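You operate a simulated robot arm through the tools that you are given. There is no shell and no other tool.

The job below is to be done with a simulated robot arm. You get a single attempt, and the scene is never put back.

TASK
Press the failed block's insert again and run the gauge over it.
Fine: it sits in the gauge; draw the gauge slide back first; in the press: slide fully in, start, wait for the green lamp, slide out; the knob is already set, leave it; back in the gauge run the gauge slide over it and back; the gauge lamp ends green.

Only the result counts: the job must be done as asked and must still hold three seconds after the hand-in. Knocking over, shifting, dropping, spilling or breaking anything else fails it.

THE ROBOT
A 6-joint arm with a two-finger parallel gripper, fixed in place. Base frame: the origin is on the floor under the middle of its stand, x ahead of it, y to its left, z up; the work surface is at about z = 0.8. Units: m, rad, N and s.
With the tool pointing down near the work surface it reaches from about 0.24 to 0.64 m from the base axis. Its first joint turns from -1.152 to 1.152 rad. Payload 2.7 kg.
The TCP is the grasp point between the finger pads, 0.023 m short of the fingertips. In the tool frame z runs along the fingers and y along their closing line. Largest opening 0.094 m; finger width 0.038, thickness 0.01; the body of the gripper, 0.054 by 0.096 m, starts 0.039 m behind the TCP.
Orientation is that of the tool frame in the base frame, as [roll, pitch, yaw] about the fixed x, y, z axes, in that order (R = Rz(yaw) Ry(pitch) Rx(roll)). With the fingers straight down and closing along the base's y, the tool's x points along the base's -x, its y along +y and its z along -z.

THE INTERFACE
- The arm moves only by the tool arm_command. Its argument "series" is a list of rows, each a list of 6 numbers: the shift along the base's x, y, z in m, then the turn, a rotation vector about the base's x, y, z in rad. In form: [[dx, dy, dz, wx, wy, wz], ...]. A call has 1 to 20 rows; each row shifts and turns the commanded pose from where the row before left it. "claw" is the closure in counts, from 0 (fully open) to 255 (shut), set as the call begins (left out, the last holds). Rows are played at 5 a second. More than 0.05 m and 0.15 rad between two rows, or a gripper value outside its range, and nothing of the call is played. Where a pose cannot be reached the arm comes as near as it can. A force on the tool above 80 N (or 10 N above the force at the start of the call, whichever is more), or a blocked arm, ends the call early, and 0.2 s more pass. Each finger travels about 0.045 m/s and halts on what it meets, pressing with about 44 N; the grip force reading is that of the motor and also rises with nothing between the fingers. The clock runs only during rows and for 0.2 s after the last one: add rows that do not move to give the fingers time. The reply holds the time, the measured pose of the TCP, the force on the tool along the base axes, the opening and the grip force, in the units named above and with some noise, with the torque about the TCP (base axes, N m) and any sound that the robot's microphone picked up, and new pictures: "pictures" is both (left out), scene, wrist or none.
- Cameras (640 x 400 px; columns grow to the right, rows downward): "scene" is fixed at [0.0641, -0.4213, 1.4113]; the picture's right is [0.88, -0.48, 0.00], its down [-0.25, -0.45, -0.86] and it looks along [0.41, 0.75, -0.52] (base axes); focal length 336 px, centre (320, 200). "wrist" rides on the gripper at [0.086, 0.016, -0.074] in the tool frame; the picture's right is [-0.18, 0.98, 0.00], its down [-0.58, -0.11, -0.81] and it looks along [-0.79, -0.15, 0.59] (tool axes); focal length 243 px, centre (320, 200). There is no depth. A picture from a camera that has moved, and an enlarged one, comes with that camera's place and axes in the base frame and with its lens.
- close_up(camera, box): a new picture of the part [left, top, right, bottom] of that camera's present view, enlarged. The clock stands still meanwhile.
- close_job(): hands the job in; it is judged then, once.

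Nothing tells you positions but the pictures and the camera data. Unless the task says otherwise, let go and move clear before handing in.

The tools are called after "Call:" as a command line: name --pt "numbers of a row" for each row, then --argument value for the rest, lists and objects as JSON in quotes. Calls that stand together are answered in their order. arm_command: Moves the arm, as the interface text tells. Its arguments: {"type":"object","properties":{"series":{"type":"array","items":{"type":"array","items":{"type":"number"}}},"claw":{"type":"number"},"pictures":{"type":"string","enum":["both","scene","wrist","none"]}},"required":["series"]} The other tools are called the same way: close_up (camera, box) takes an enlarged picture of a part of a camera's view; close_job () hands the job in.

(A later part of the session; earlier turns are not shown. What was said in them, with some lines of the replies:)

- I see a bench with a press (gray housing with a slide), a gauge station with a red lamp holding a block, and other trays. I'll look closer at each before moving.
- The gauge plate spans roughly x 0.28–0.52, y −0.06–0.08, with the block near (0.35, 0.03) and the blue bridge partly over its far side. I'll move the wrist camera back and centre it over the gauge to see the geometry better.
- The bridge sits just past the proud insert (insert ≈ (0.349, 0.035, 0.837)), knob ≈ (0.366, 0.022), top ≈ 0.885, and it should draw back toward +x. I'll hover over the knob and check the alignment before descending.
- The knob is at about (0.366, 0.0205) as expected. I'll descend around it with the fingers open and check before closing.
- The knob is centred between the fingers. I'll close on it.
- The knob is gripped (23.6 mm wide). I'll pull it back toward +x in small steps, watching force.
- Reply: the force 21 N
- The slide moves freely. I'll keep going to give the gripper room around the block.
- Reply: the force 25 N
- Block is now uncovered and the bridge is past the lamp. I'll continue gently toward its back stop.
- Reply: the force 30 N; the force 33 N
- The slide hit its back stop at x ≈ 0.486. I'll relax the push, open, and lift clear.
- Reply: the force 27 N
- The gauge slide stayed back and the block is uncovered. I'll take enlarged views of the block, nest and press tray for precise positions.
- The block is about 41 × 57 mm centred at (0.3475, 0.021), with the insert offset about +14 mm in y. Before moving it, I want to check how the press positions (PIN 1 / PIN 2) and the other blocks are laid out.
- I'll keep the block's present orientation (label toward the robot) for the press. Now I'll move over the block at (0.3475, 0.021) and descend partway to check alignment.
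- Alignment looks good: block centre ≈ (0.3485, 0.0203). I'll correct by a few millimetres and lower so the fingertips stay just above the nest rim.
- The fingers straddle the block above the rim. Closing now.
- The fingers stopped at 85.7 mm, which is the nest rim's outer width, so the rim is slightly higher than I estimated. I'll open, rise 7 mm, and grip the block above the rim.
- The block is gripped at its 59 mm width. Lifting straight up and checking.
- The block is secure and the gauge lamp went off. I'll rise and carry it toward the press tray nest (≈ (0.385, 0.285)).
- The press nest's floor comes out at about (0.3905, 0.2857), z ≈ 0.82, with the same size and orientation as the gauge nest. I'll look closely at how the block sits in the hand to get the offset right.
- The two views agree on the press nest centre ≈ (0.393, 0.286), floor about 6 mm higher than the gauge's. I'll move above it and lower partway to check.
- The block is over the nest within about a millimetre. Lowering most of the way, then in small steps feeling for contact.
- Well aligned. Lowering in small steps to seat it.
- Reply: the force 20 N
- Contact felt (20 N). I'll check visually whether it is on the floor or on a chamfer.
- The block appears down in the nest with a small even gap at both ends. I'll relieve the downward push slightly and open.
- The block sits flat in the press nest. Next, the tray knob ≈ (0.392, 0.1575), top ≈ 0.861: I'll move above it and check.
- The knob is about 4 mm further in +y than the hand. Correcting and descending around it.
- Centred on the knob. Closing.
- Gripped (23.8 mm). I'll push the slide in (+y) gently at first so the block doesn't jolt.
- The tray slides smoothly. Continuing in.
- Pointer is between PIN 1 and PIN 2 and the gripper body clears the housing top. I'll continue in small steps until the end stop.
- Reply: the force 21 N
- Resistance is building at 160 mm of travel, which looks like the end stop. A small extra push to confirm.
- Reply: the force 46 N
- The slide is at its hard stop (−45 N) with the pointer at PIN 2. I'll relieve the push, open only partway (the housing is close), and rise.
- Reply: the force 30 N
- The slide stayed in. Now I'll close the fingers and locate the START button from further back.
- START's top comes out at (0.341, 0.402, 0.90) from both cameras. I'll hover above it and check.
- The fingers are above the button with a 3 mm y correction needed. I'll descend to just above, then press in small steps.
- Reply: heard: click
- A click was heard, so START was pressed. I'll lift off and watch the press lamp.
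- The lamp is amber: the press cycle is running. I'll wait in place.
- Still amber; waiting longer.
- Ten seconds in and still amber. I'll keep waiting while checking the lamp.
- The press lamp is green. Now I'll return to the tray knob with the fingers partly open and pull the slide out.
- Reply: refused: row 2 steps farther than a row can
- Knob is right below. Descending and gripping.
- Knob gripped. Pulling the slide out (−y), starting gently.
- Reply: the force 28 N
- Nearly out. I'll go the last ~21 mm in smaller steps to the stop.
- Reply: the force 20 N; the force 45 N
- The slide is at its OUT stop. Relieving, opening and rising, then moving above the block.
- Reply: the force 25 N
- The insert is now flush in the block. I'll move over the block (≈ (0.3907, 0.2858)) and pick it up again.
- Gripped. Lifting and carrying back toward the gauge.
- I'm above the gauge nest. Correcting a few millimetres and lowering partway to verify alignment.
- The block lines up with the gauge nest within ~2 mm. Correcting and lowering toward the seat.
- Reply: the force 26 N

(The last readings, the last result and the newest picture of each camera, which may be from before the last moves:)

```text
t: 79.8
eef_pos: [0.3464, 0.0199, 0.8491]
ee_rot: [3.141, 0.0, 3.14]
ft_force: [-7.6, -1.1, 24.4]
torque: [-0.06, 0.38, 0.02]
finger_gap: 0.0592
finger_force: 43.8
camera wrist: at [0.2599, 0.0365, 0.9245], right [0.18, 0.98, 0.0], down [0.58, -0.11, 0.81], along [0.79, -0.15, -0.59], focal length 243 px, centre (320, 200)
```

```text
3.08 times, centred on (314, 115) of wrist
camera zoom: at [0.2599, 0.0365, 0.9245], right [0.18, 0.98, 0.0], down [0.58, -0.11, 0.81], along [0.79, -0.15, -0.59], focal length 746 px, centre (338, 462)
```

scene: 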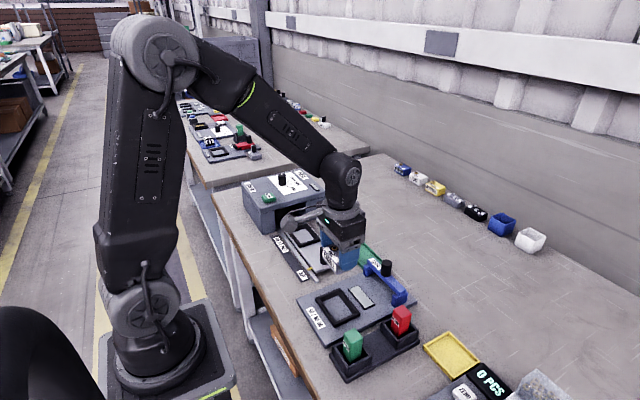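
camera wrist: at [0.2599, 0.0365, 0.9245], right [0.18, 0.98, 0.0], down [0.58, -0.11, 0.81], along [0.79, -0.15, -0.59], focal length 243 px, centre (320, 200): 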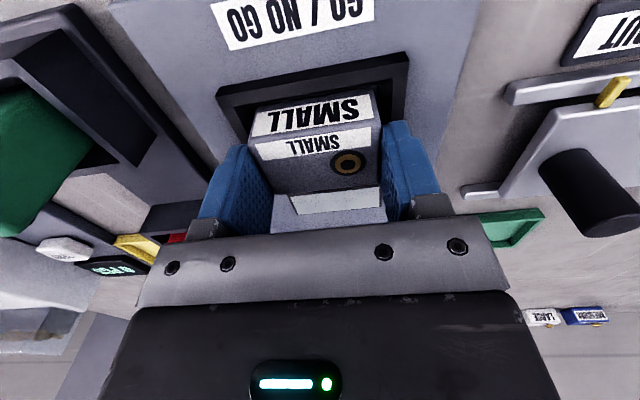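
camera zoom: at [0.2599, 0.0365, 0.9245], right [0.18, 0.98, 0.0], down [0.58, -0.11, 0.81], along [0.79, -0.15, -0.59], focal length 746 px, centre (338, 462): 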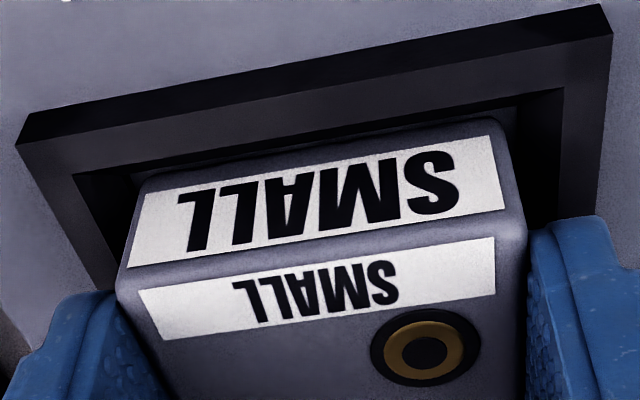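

Contact at the expected height (24 N). Relieving the push slightly, then releasing and rising.

Call:
arm_command --pt "-0.0005 0 0.0015 0 0 0" --pt "0 0 0 0 0 0" --pictures "none"

Call:
arm_command --pt "0 0 0 0 0 0" --pt "0 0 0 0 0 0" --pt "0 0 0 0 0 0" --pt "0 0 0 0 0 0" --pt "0 0 0.02 0 0 0" --pt "0 0 0.04 0 0 0" --pt "-0.02 0 0.03 0 0 0" --pt "0 0 0 0 0 0" --claw 0

Call:
close_up --camera "wrist" --box '[230, 0, 406, 140]'

Call:
close_up --camera "scene" --box '[296, 260, 376, 330]'

```text
t: 80.4
eef_pos: [0.346, 0.0192, 0.8499]
ee_rot: [3.141, 0.0, 3.139]
ft_force: [1.2, -0.1, 0.5]
torque: [-0.01, -0.04, -0.01]
finger_gap: 0.059
finger_force: 44.1
```

```text
t: 82.2
eef_pos: [0.3265, 0.0199, 0.94]
ee_rot: [3.141, 0.002, 3.141]
ft_force: [-0.4, -0.2, 0.0]
torque: [0.01, -0.02, -0.01]
finger_gap: 0.0942
finger_force: 0.1
camera wrist: at [0.2396, 0.037, 1.015], right [0.18, 0.98, 0.0], down [0.58, -0.11, 0.81], along [0.79, -0.15, -0.59], focal length 243 px, centre (320, 200)
```

scene: 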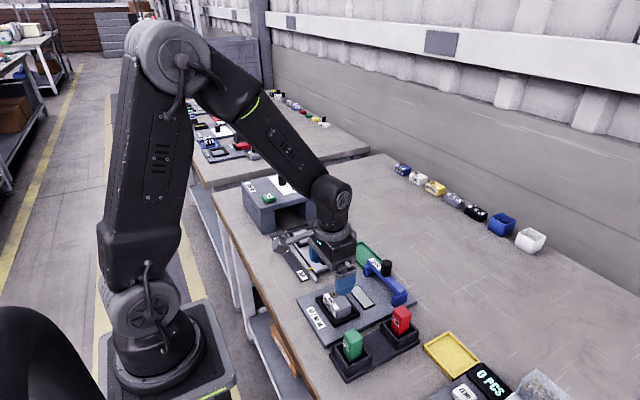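
wrist: 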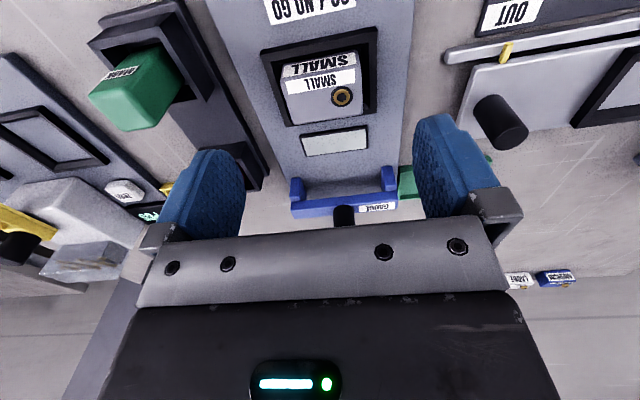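

```text
2.86 times, centred on (318, 70) of wrist
camera zoom: at [0.2396, 0.037, 1.015], right [0.18, 0.98, 0.0], down [0.58, -0.11, 0.81], along [0.79, -0.15, -0.59], focal length 693 px, centre (326, 571)
```

zoom: 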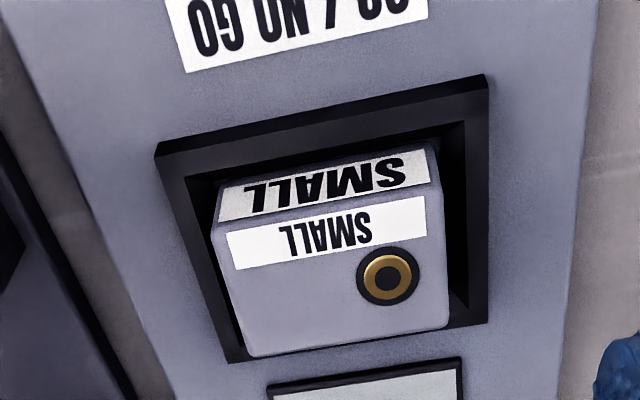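

```text
5.71 times, centred on (336, 295) of scene
camera zoom: at [0.0641, -0.4213, 1.4113], right [0.88, -0.48, 0.0], down [-0.25, -0.45, -0.86], along [0.41, 0.75, -0.52], focal length 1922 px, centre (229, -343)
```

zoom: 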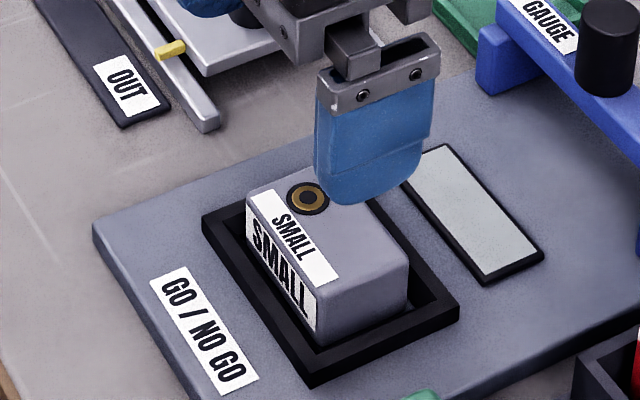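

The block is back in the gauge nest with the insert flush. Now to the gauge slide's knob near (0.487, 0.020).

Call:
arm_command --pt "0.03 0 0.02 0 0 0" --pt "0.045 0 0 0 0 0" --pt "0.045 0 0 0 0 0" --pt "0.038 0 -0.01 0 0 0" --pt "0 0 0 0 0 0"

```text
t: 83.4
eef_pos: [0.4847, 0.0197, 0.9505]
ee_rot: [3.141, -0.002, -3.141]
ft_force: [0.0, -0.4, 0.3]
torque: [-0.02, -0.02, 0.0]
finger_gap: 0.0936
finger_force: 0.0
camera wrist: at [0.3976, 0.0356, 1.025], right [0.18, 0.98, 0.0], down [0.58, -0.11, 0.81], along [0.79, -0.15, -0.59], focal length 243 px, centre (320, 200)
```

scene: 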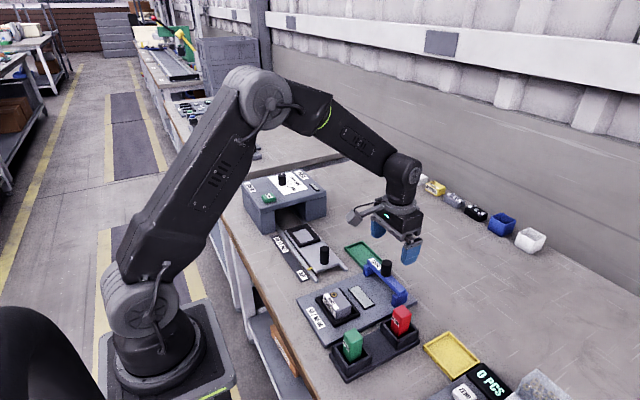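
wrist: 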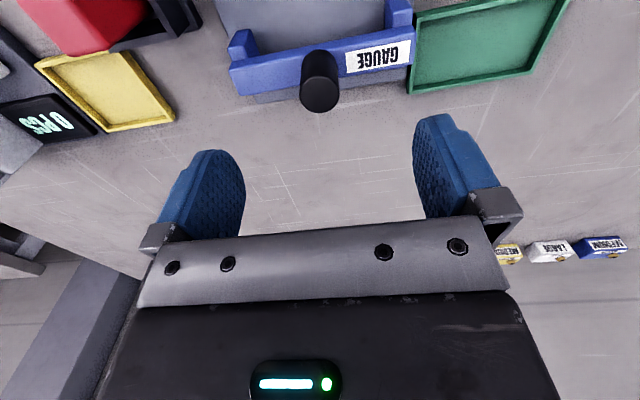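

Call:
arm_command --pt "-0.001 0.0005 -0.03 0 0 0" --pt "0 0 -0.025 0 0 0" --pt "0 0 -0.013 0 0 0" --pt "0 0 0 0 0 0" --pictures "wrist"

```text
t: 84.4
eef_pos: [0.4826, 0.0206, 0.8808]
ee_rot: [3.141, 0.0, -3.14]
ft_force: [-0.5, -0.1, 0.5]
torque: [0.01, -0.02, -0.01]
finger_gap: 0.0939
finger_force: 0.0
camera wrist: at [0.3955, 0.0375, 0.9559], right [0.18, 0.98, 0.0], down [0.58, -0.11, 0.81], along [0.79, -0.15, -0.59], focal length 243 px, centre (320, 200)
```

wrist: 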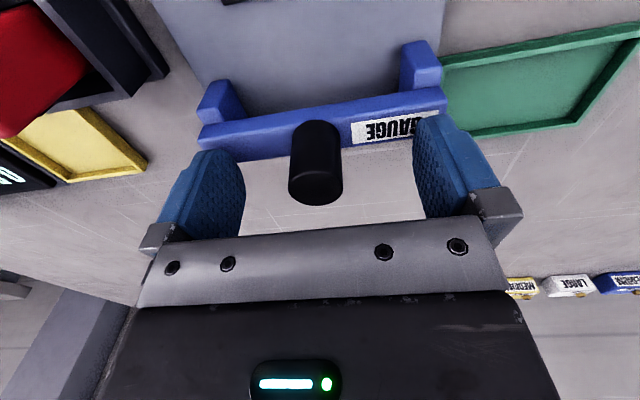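

Nearly centred; a 2 mm adjustment, then close on the knob.

Call:
arm_command --pt "0 -0.002 0.0025 0 0 0" --pt "0 0 0 0 0 0" --pictures "none"

Call:
arm_command --pt "0 0 0 0 0 0" --pt "0 0 0 0 0 0" --pt "0 0 0 0 0 0" --pt "0 0 0 0 0 0" --pt "0 0 0 0 0 0" --claw 255 --pictures "wrist"

```text
t: 85.0
eef_pos: [0.4828, 0.0188, 0.8836]
ee_rot: [3.141, 0.0, -3.141]
ft_force: [-0.1, -0.6, -0.9]
torque: [-0.02, 0.0, 0.01]
finger_gap: 0.0939
finger_force: 0.0
```

```text
t: 86.2
eef_pos: [0.4824, 0.0194, 0.884]
ee_rot: [3.139, 0.0, -3.14]
ft_force: [-0.6, 19.9, -0.6]
torque: [-0.37, 0.1, -0.13]
finger_gap: 0.0239
finger_force: 42.1
camera wrist: at [0.3955, 0.0367, 0.9585], right [0.18, 0.98, 0.0], down [0.58, -0.11, 0.81], along [0.79, -0.15, -0.59], focal length 243 px, centre (320, 200)
```

wrist: 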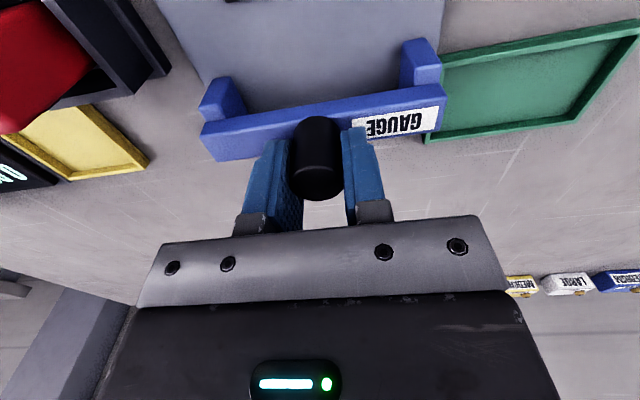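

Gripped. Now running the gauge slide toward the block (−x).

Call:
arm_command --pt "-0.004 0.001 0 0 0 0" --pt "-0.008 0 0 0 0 0" --pt "-0.01 0 0 0 0 0" --pt "-0.01 0 0 0 0 0" --pt "-0.01 0 0 0 0 0" --pt "-0.01 0 0 0 0 0" --pictures "wrist"

```text
t: 87.6
eef_pos: [0.4303, 0.0192, 0.8832]
ee_rot: [-3.14, -0.004, 3.14]
ft_force: [0.3, 26.9, -22.9]
torque: [-0.4, -0.55, -0.28]
finger_gap: 0.0235
finger_force: 44.9
camera wrist: at [0.3438, 0.0369, 0.9589], right [0.18, 0.98, 0.0], down [0.58, -0.11, 0.8], along [0.79, -0.15, -0.59], focal length 243 px, centre (320, 200)
```

wrist: 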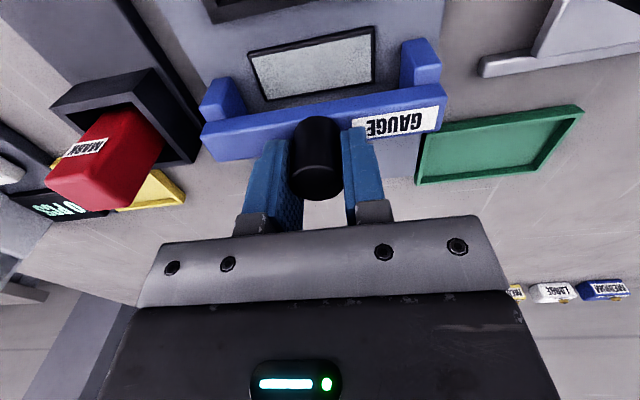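

Call:
arm_command --pt "-0.01 0.001 -0.0005 0 0 0" --pt "-0.01 0 0 0 0 0" --pt "-0.01 0 0 0 0 0" --pt "-0.01 0 0 0 0 0" --pt "-0.008 0 0 0 0 0"

Call:
close_up --camera "scene" --box '[290, 240, 390, 330]'

```text
t: 88.8
eef_pos: [0.3828, 0.0197, 0.8843]
ee_rot: [-3.141, 0.0, 3.141]
ft_force: [0.4, 9.0, -27.0]
torque: [0.68, 0.43, -0.11]
finger_gap: 0.0236
finger_force: 45.4
camera wrist: at [0.296, 0.0369, 0.9589], right [0.18, 0.98, 0.0], down [0.58, -0.11, 0.81], along [0.79, -0.15, -0.59], focal length 243 px, centre (320, 200)
```

scene: 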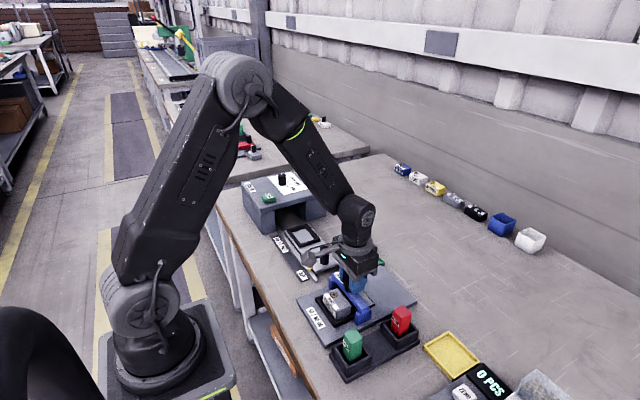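
wrist: 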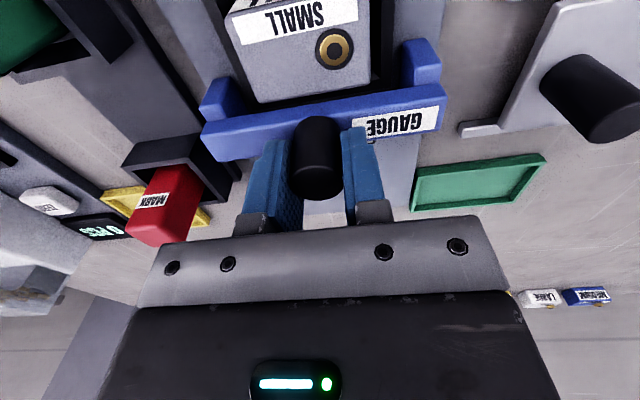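

```text
4.44 times, centred on (340, 285) of scene
camera zoom: at [0.0645, -0.4211, 1.4114], right [0.88, -0.48, 0.0], down [-0.25, -0.45, -0.86], along [0.41, 0.75, -0.52], focal length 1495 px, centre (231, -178)
```

zoom: 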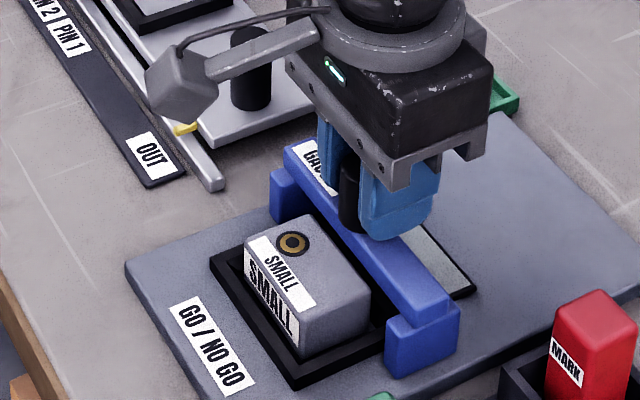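

The bridge is at the block's edge. Continuing over it slowly, watching the force.

Call:
arm_command --pt "-0.005 0 -0.0005 0 0 0" --pt "-0.005 0 0 0 0 0" --pt "-0.005 0 0 0 0 0" --pt "-0.005 0 0 0 0 0" --pt "-0.005 0 0 0 0 0" --pictures "wrist"

```text
t: 90.0
eef_pos: [0.3563, 0.02, 0.8842]
ee_rot: [-3.141, 0.0, 3.14]
ft_force: [1.0, 10.9, -29.9]
torque: [0.68, -0.51, -0.18]
finger_gap: 0.0234
finger_force: 44.5
camera wrist: at [0.2707, 0.0369, 0.9591], right [0.18, 0.98, 0.0], down [0.58, -0.11, 0.81], along [0.79, -0.15, -0.59], focal length 243 px, centre (320, 200)
```

wrist: 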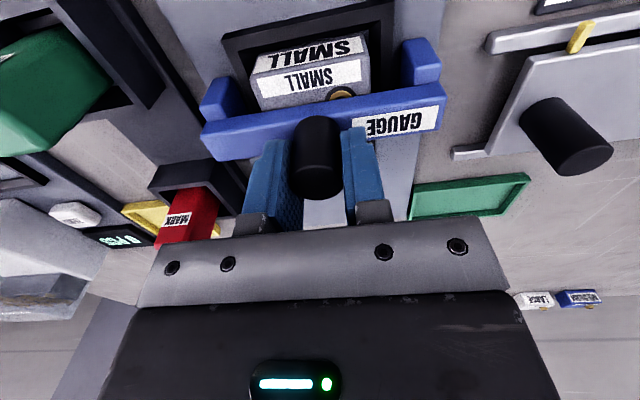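

It passed the old stopping point with no resistance. Continuing over the insert.

Call:
arm_command --pt "-0.005 0 -0.0008 0 0 0" --pt "-0.005 0 0 0 0 0" --pt "-0.005 0 0 0 0 0" --pt "-0.005 0 0 0 0 0" --pt "-0.005 0 0 0 0 0"

Call:
close_up --camera "scene" --box '[290, 240, 390, 330]'

```text
t: 91.2
eef_pos: [0.3327, 0.0207, 0.886]
ee_rot: [3.141, 0.002, -3.14]
ft_force: [0.7, 4.3, -0.9]
torque: [-0.45, 0.47, -0.03]
finger_gap: 0.0239
finger_force: 44.9
camera wrist: at [0.2459, 0.0368, 0.9589], right [0.18, 0.98, 0.0], down [0.58, -0.11, 0.81], along [0.79, -0.15, -0.59], focal length 243 px, centre (320, 200)
```

scene: 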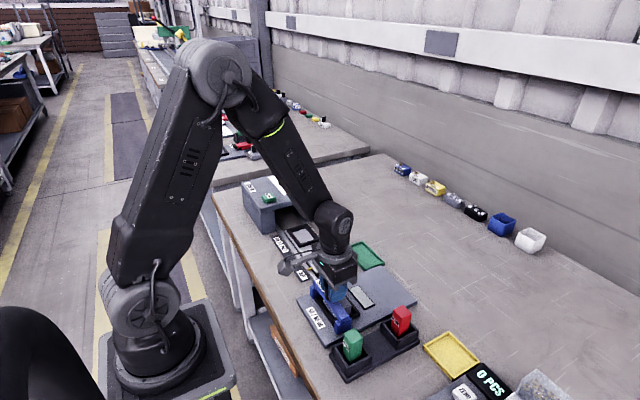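
wrist: 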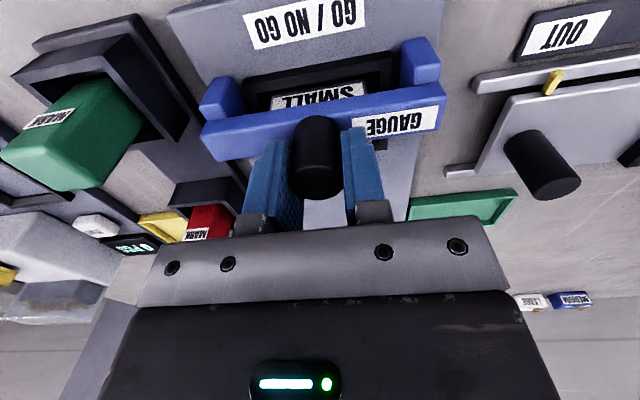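

```text
4.44 times, centred on (340, 285) of scene
camera zoom: at [0.0642, -0.4213, 1.4113], right [0.88, -0.48, 0.0], down [-0.25, -0.45, -0.86], along [0.41, 0.75, -0.52], focal length 1495 px, centre (231, -178)
```

zoom: 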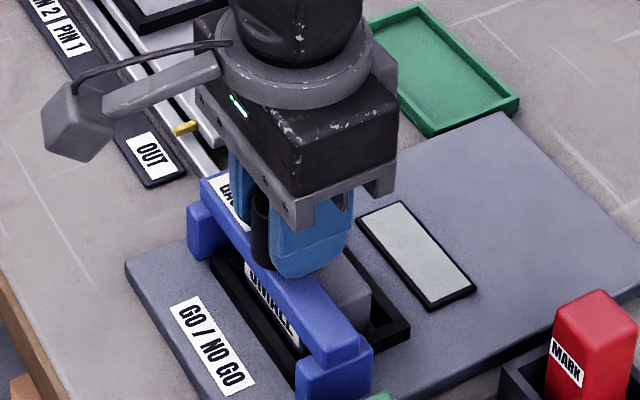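

The bridge is passing the near edge of the block. I'll continue to its near stop.

Call:
arm_command --pt "-0.005 0 0 0 0 0" --pt "-0.005 0 0 0 0 0" --pt "-0.005 0 0 0 0 0" --pt "-0.004 0 0 0 0 0"

Call:
close_up --camera "scene" --box '[290, 240, 390, 330]'

```text
t: 92.2
eef_pos: [0.3182, 0.0193, 0.8854]
ee_rot: [3.138, 0.015, -3.14]
ft_force: [32.5, 0.9, -5.7]
torque: [-0.65, -0.32, -0.03]
finger_gap: 0.024
finger_force: 44.6
camera wrist: at [0.2312, 0.0366, 0.9582], right [0.18, 0.98, 0.01], down [0.57, -0.11, 0.82], along [0.8, -0.15, -0.58], focal length 243 px, centre (320, 200)
```

scene: 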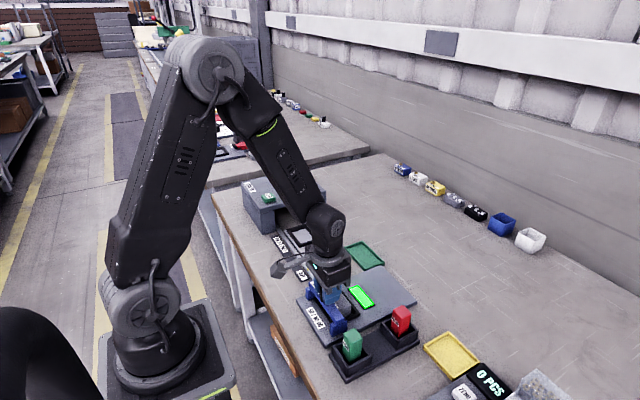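
wrist: 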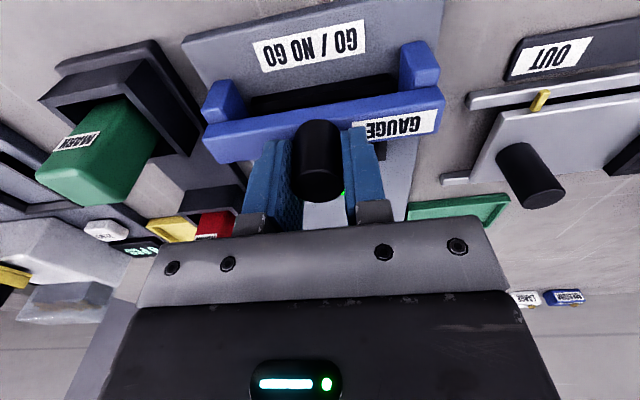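

```text
4.44 times, centred on (340, 285) of scene
camera zoom: at [0.065, -0.4213, 1.4113], right [0.88, -0.48, 0.0], down [-0.25, -0.45, -0.86], along [0.41, 0.75, -0.52], focal length 1495 px, centre (231, -178)
```

zoom: 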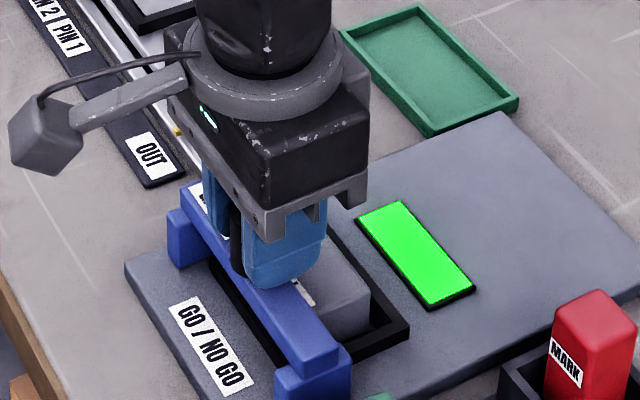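

The gauge lamp is green and the slide is at its near stop. Now running it back (+x).

Call:
arm_command --pt "0.004 0 0.0008 0 0 0" --pt "0.006 0 0.0005 0 0 0" --pt "0.01 0 0 0 0 0" --pt "0.01 0 0 0 0 0" --pt "0.01 0 0 0 0 0" --pt "0.01 0 0 0 0 0" --pictures "scene"

```text
t: 93.6
eef_pos: [0.3643, 0.0199, 0.8855]
ee_rot: [-3.14, 0.0, 3.14]
ft_force: [-1.8, 16.9, 17.3]
torque: [-0.45, 1.05, -0.14]
finger_gap: 0.0234
finger_force: 44.5
```

scene: 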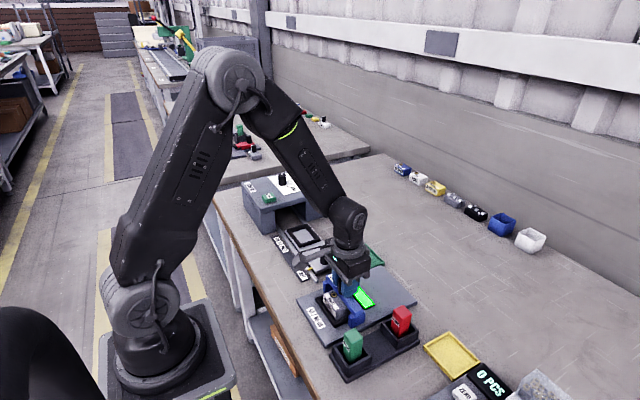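

Call:
arm_command --pt "0.01 0 0.0005 0 0 0" --pt "0.01 0 0 0 0 0" --pt "0.01 0 0 0 0 0" --pt "0.01 0 0 0 0 0" --pt "0.01 0 0 0 0 0" --pt "0.01 0 0 0 0 0" --pt "0.01 0 0 0 0 0"

```text
t: 95.2
eef_pos: [0.4341, 0.0198, 0.883]
ee_rot: [-3.142, -0.002, 3.141]
ft_force: [-0.2, 13.5, 1.7]
torque: [-0.42, -0.31, -0.22]
finger_gap: 0.0236
finger_force: 44.8
camera wrist: at [0.3469, 0.0369, 0.9591], right [0.18, 0.98, 0.0], down [0.58, -0.11, 0.81], along [0.79, -0.15, -0.59], focal length 243 px, centre (320, 200)
```

scene: 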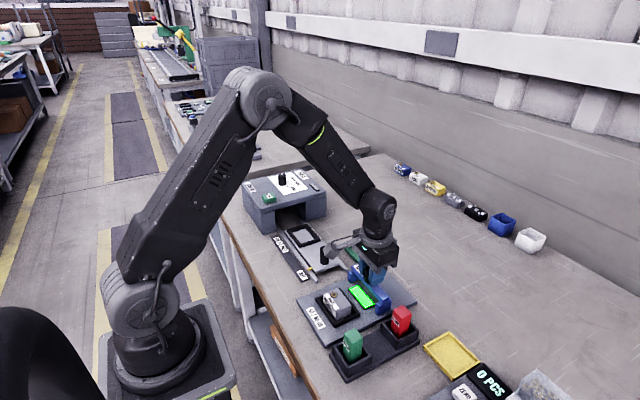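
wrist: 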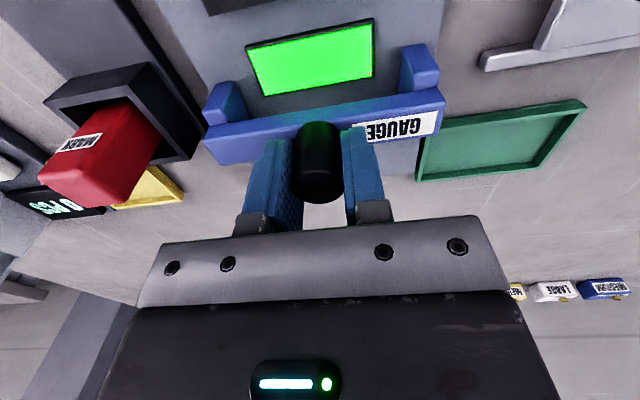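

Call:
arm_command --pt "0.01 0 0 0 0 0" --pt "0.01 0 0 0 0 0" --pt "0.01 0 0 0 0 0" --pt "0.006 0 0 0 0 0" --pt "0.004 0 0 0 0 0" --pt "0.004 0 0 0 0 0" --pt "0.004 0 0 0 0 0" --pt "0.003 0 0 0 0 0"

```text
t: 97.0
eef_pos: [0.4789, 0.0199, 0.8852]
ee_rot: [-3.141, -0.013, 3.139]
ft_force: [-30.3, 13.7, 10.0]
torque: [0.69, 0.43, 0.0]
finger_gap: 0.0234
finger_force: 44.5
camera wrist: at [0.3943, 0.0369, 0.96], right [0.19, 0.98, 0.0], down [0.59, -0.11, 0.8], along [0.79, -0.15, -0.6], focal length 243 px, centre (320, 200)
```

scene: 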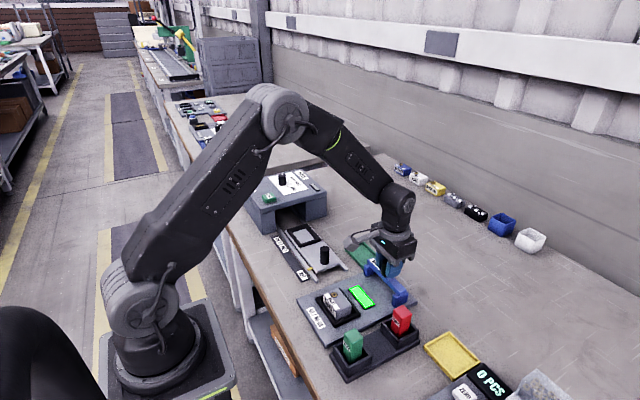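
wrist: 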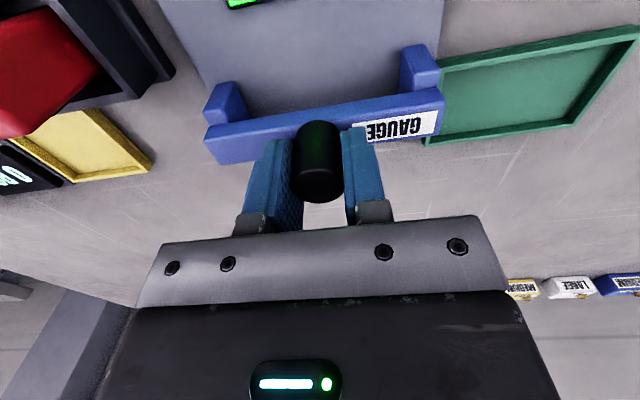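

The slide is at its back stop again and the lamp is still green. Relieving, releasing and moving clear.

Call:
arm_command --pt "-0.0035 0 0 0 0 0" --pt "0 0 0 0 0 0" --pictures "none"

Call:
arm_command --pt "0 0 0 0 0 0" --pt "0 0 0 0 0 0" --pt "0 0 0 0 0 0" --pt "0 0 0 0 0 0" --pt "0 0 0 0 0 0" --pt "0 0 0.03 0 0 0" --pt "0 0 0.04 0 0 0" --pt "-0.02 0 0.04 0 0 0" --pt "-0.04 0 0.03 0 0 0" --pt "-0.04 0 0.02 0 0 0" --pt "-0.04 0 0 0 0 0" --pt "-0.03 0 0 0 0 0" --pt "0 0 0 0 0 0" --claw 0

Call:
close_up --camera "scene" --box '[280, 230, 420, 330]'

Call:
close_up --camera "wrist" --box '[220, 0, 420, 200]'

```text
t: 97.6
eef_pos: [0.4802, 0.0202, 0.8849]
ee_rot: [-3.141, -0.004, 3.14]
ft_force: [-8.9, 16.2, -6.6]
torque: [0.57, 1.31, -0.02]
finger_gap: 0.0235
finger_force: 45.1
```

```text
t: 100.4
eef_pos: [0.3101, 0.0205, 1.0455]
ee_rot: [3.141, -0.001, -3.141]
ft_force: [1.1, -0.6, -0.5]
torque: [0.0, -0.01, 0.01]
finger_gap: 0.0939
finger_force: 0.0
camera wrist: at [0.2243, 0.0371, 1.1196], right [0.18, 0.98, 0.0], down [0.58, -0.11, 0.81], along [0.79, -0.15, -0.59], focal length 243 px, centre (320, 200)
```

scene: 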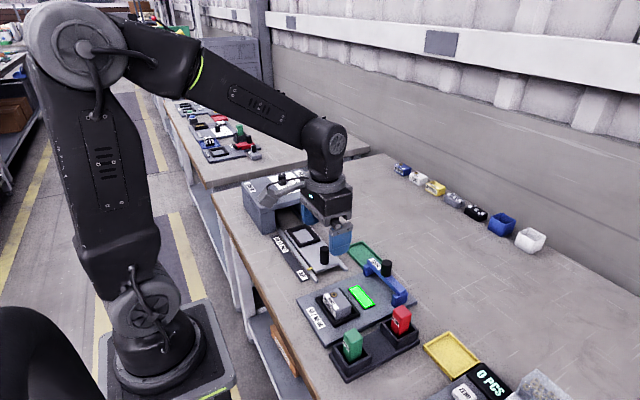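
wrist: 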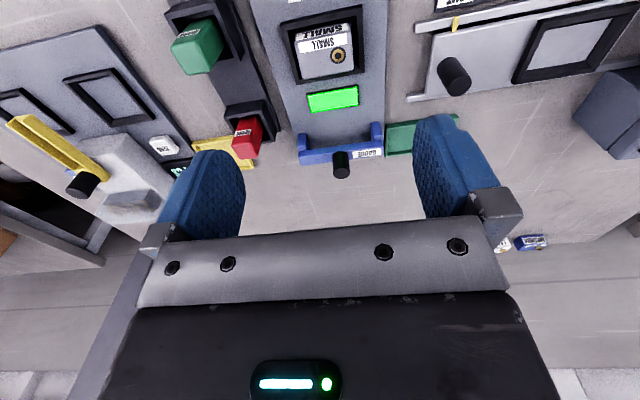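

```text
4.00 times, centred on (350, 280) of scene
camera zoom: at [0.0641, -0.4213, 1.4113], right [0.88, -0.48, 0.0], down [-0.25, -0.45, -0.86], along [0.41, 0.75, -0.52], focal length 1346 px, centre (200, -120)
```

zoom: 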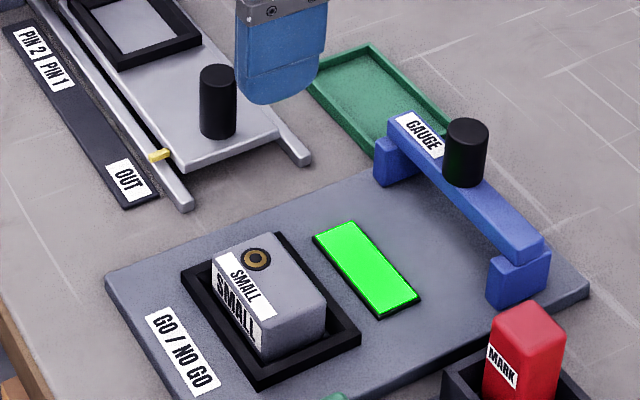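

```text
2.00 times, centred on (320, 100) of wrist
camera zoom: at [0.2243, 0.0371, 1.1196], right [0.18, 0.98, 0.0], down [0.58, -0.11, 0.81], along [0.79, -0.15, -0.59], focal length 485 px, centre (320, 400)
```

zoom: 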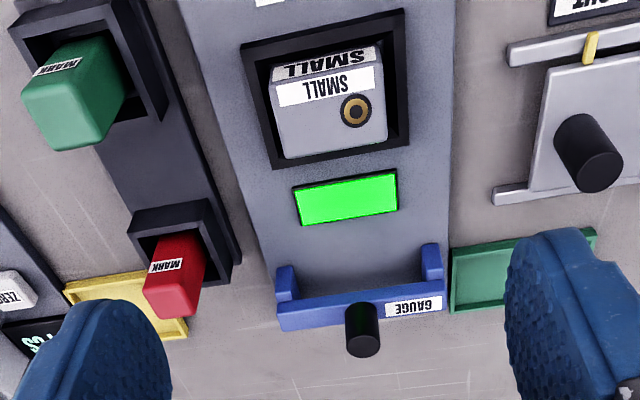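

The insert is flush, the block sits in the gauge, the gauge slide is back, the press slide is out and the gauge lamp is green. The arm has let go and is clear, so I'm handing in.

Call:
close_job

```text
The job is handed in.
```

The failed block's insert is pressed flush, and the block now passes the gauge with a green lamp. I've handed the job in.

- **Press:** I carried the block over in the same orientation it had in the gauge. The slide went fully in to its stop, and the lamp turned green within about 18 seconds of pressing start. I then drew the slide back out and left the knob where it was set.
- **Gauge:** With the block back in its nest, the gauge slide ran over it to the near stop without catching on the insert and returned to its back stop. The lamp was still green just before hand-in.
- **Contact with other parts:** My first try at gripping the block closed on the gauge nest's rim instead. I opened, raised 7 mm and gripped the block itself. Nothing shifted that I could see.

The arm has let go and is clear of the bench.
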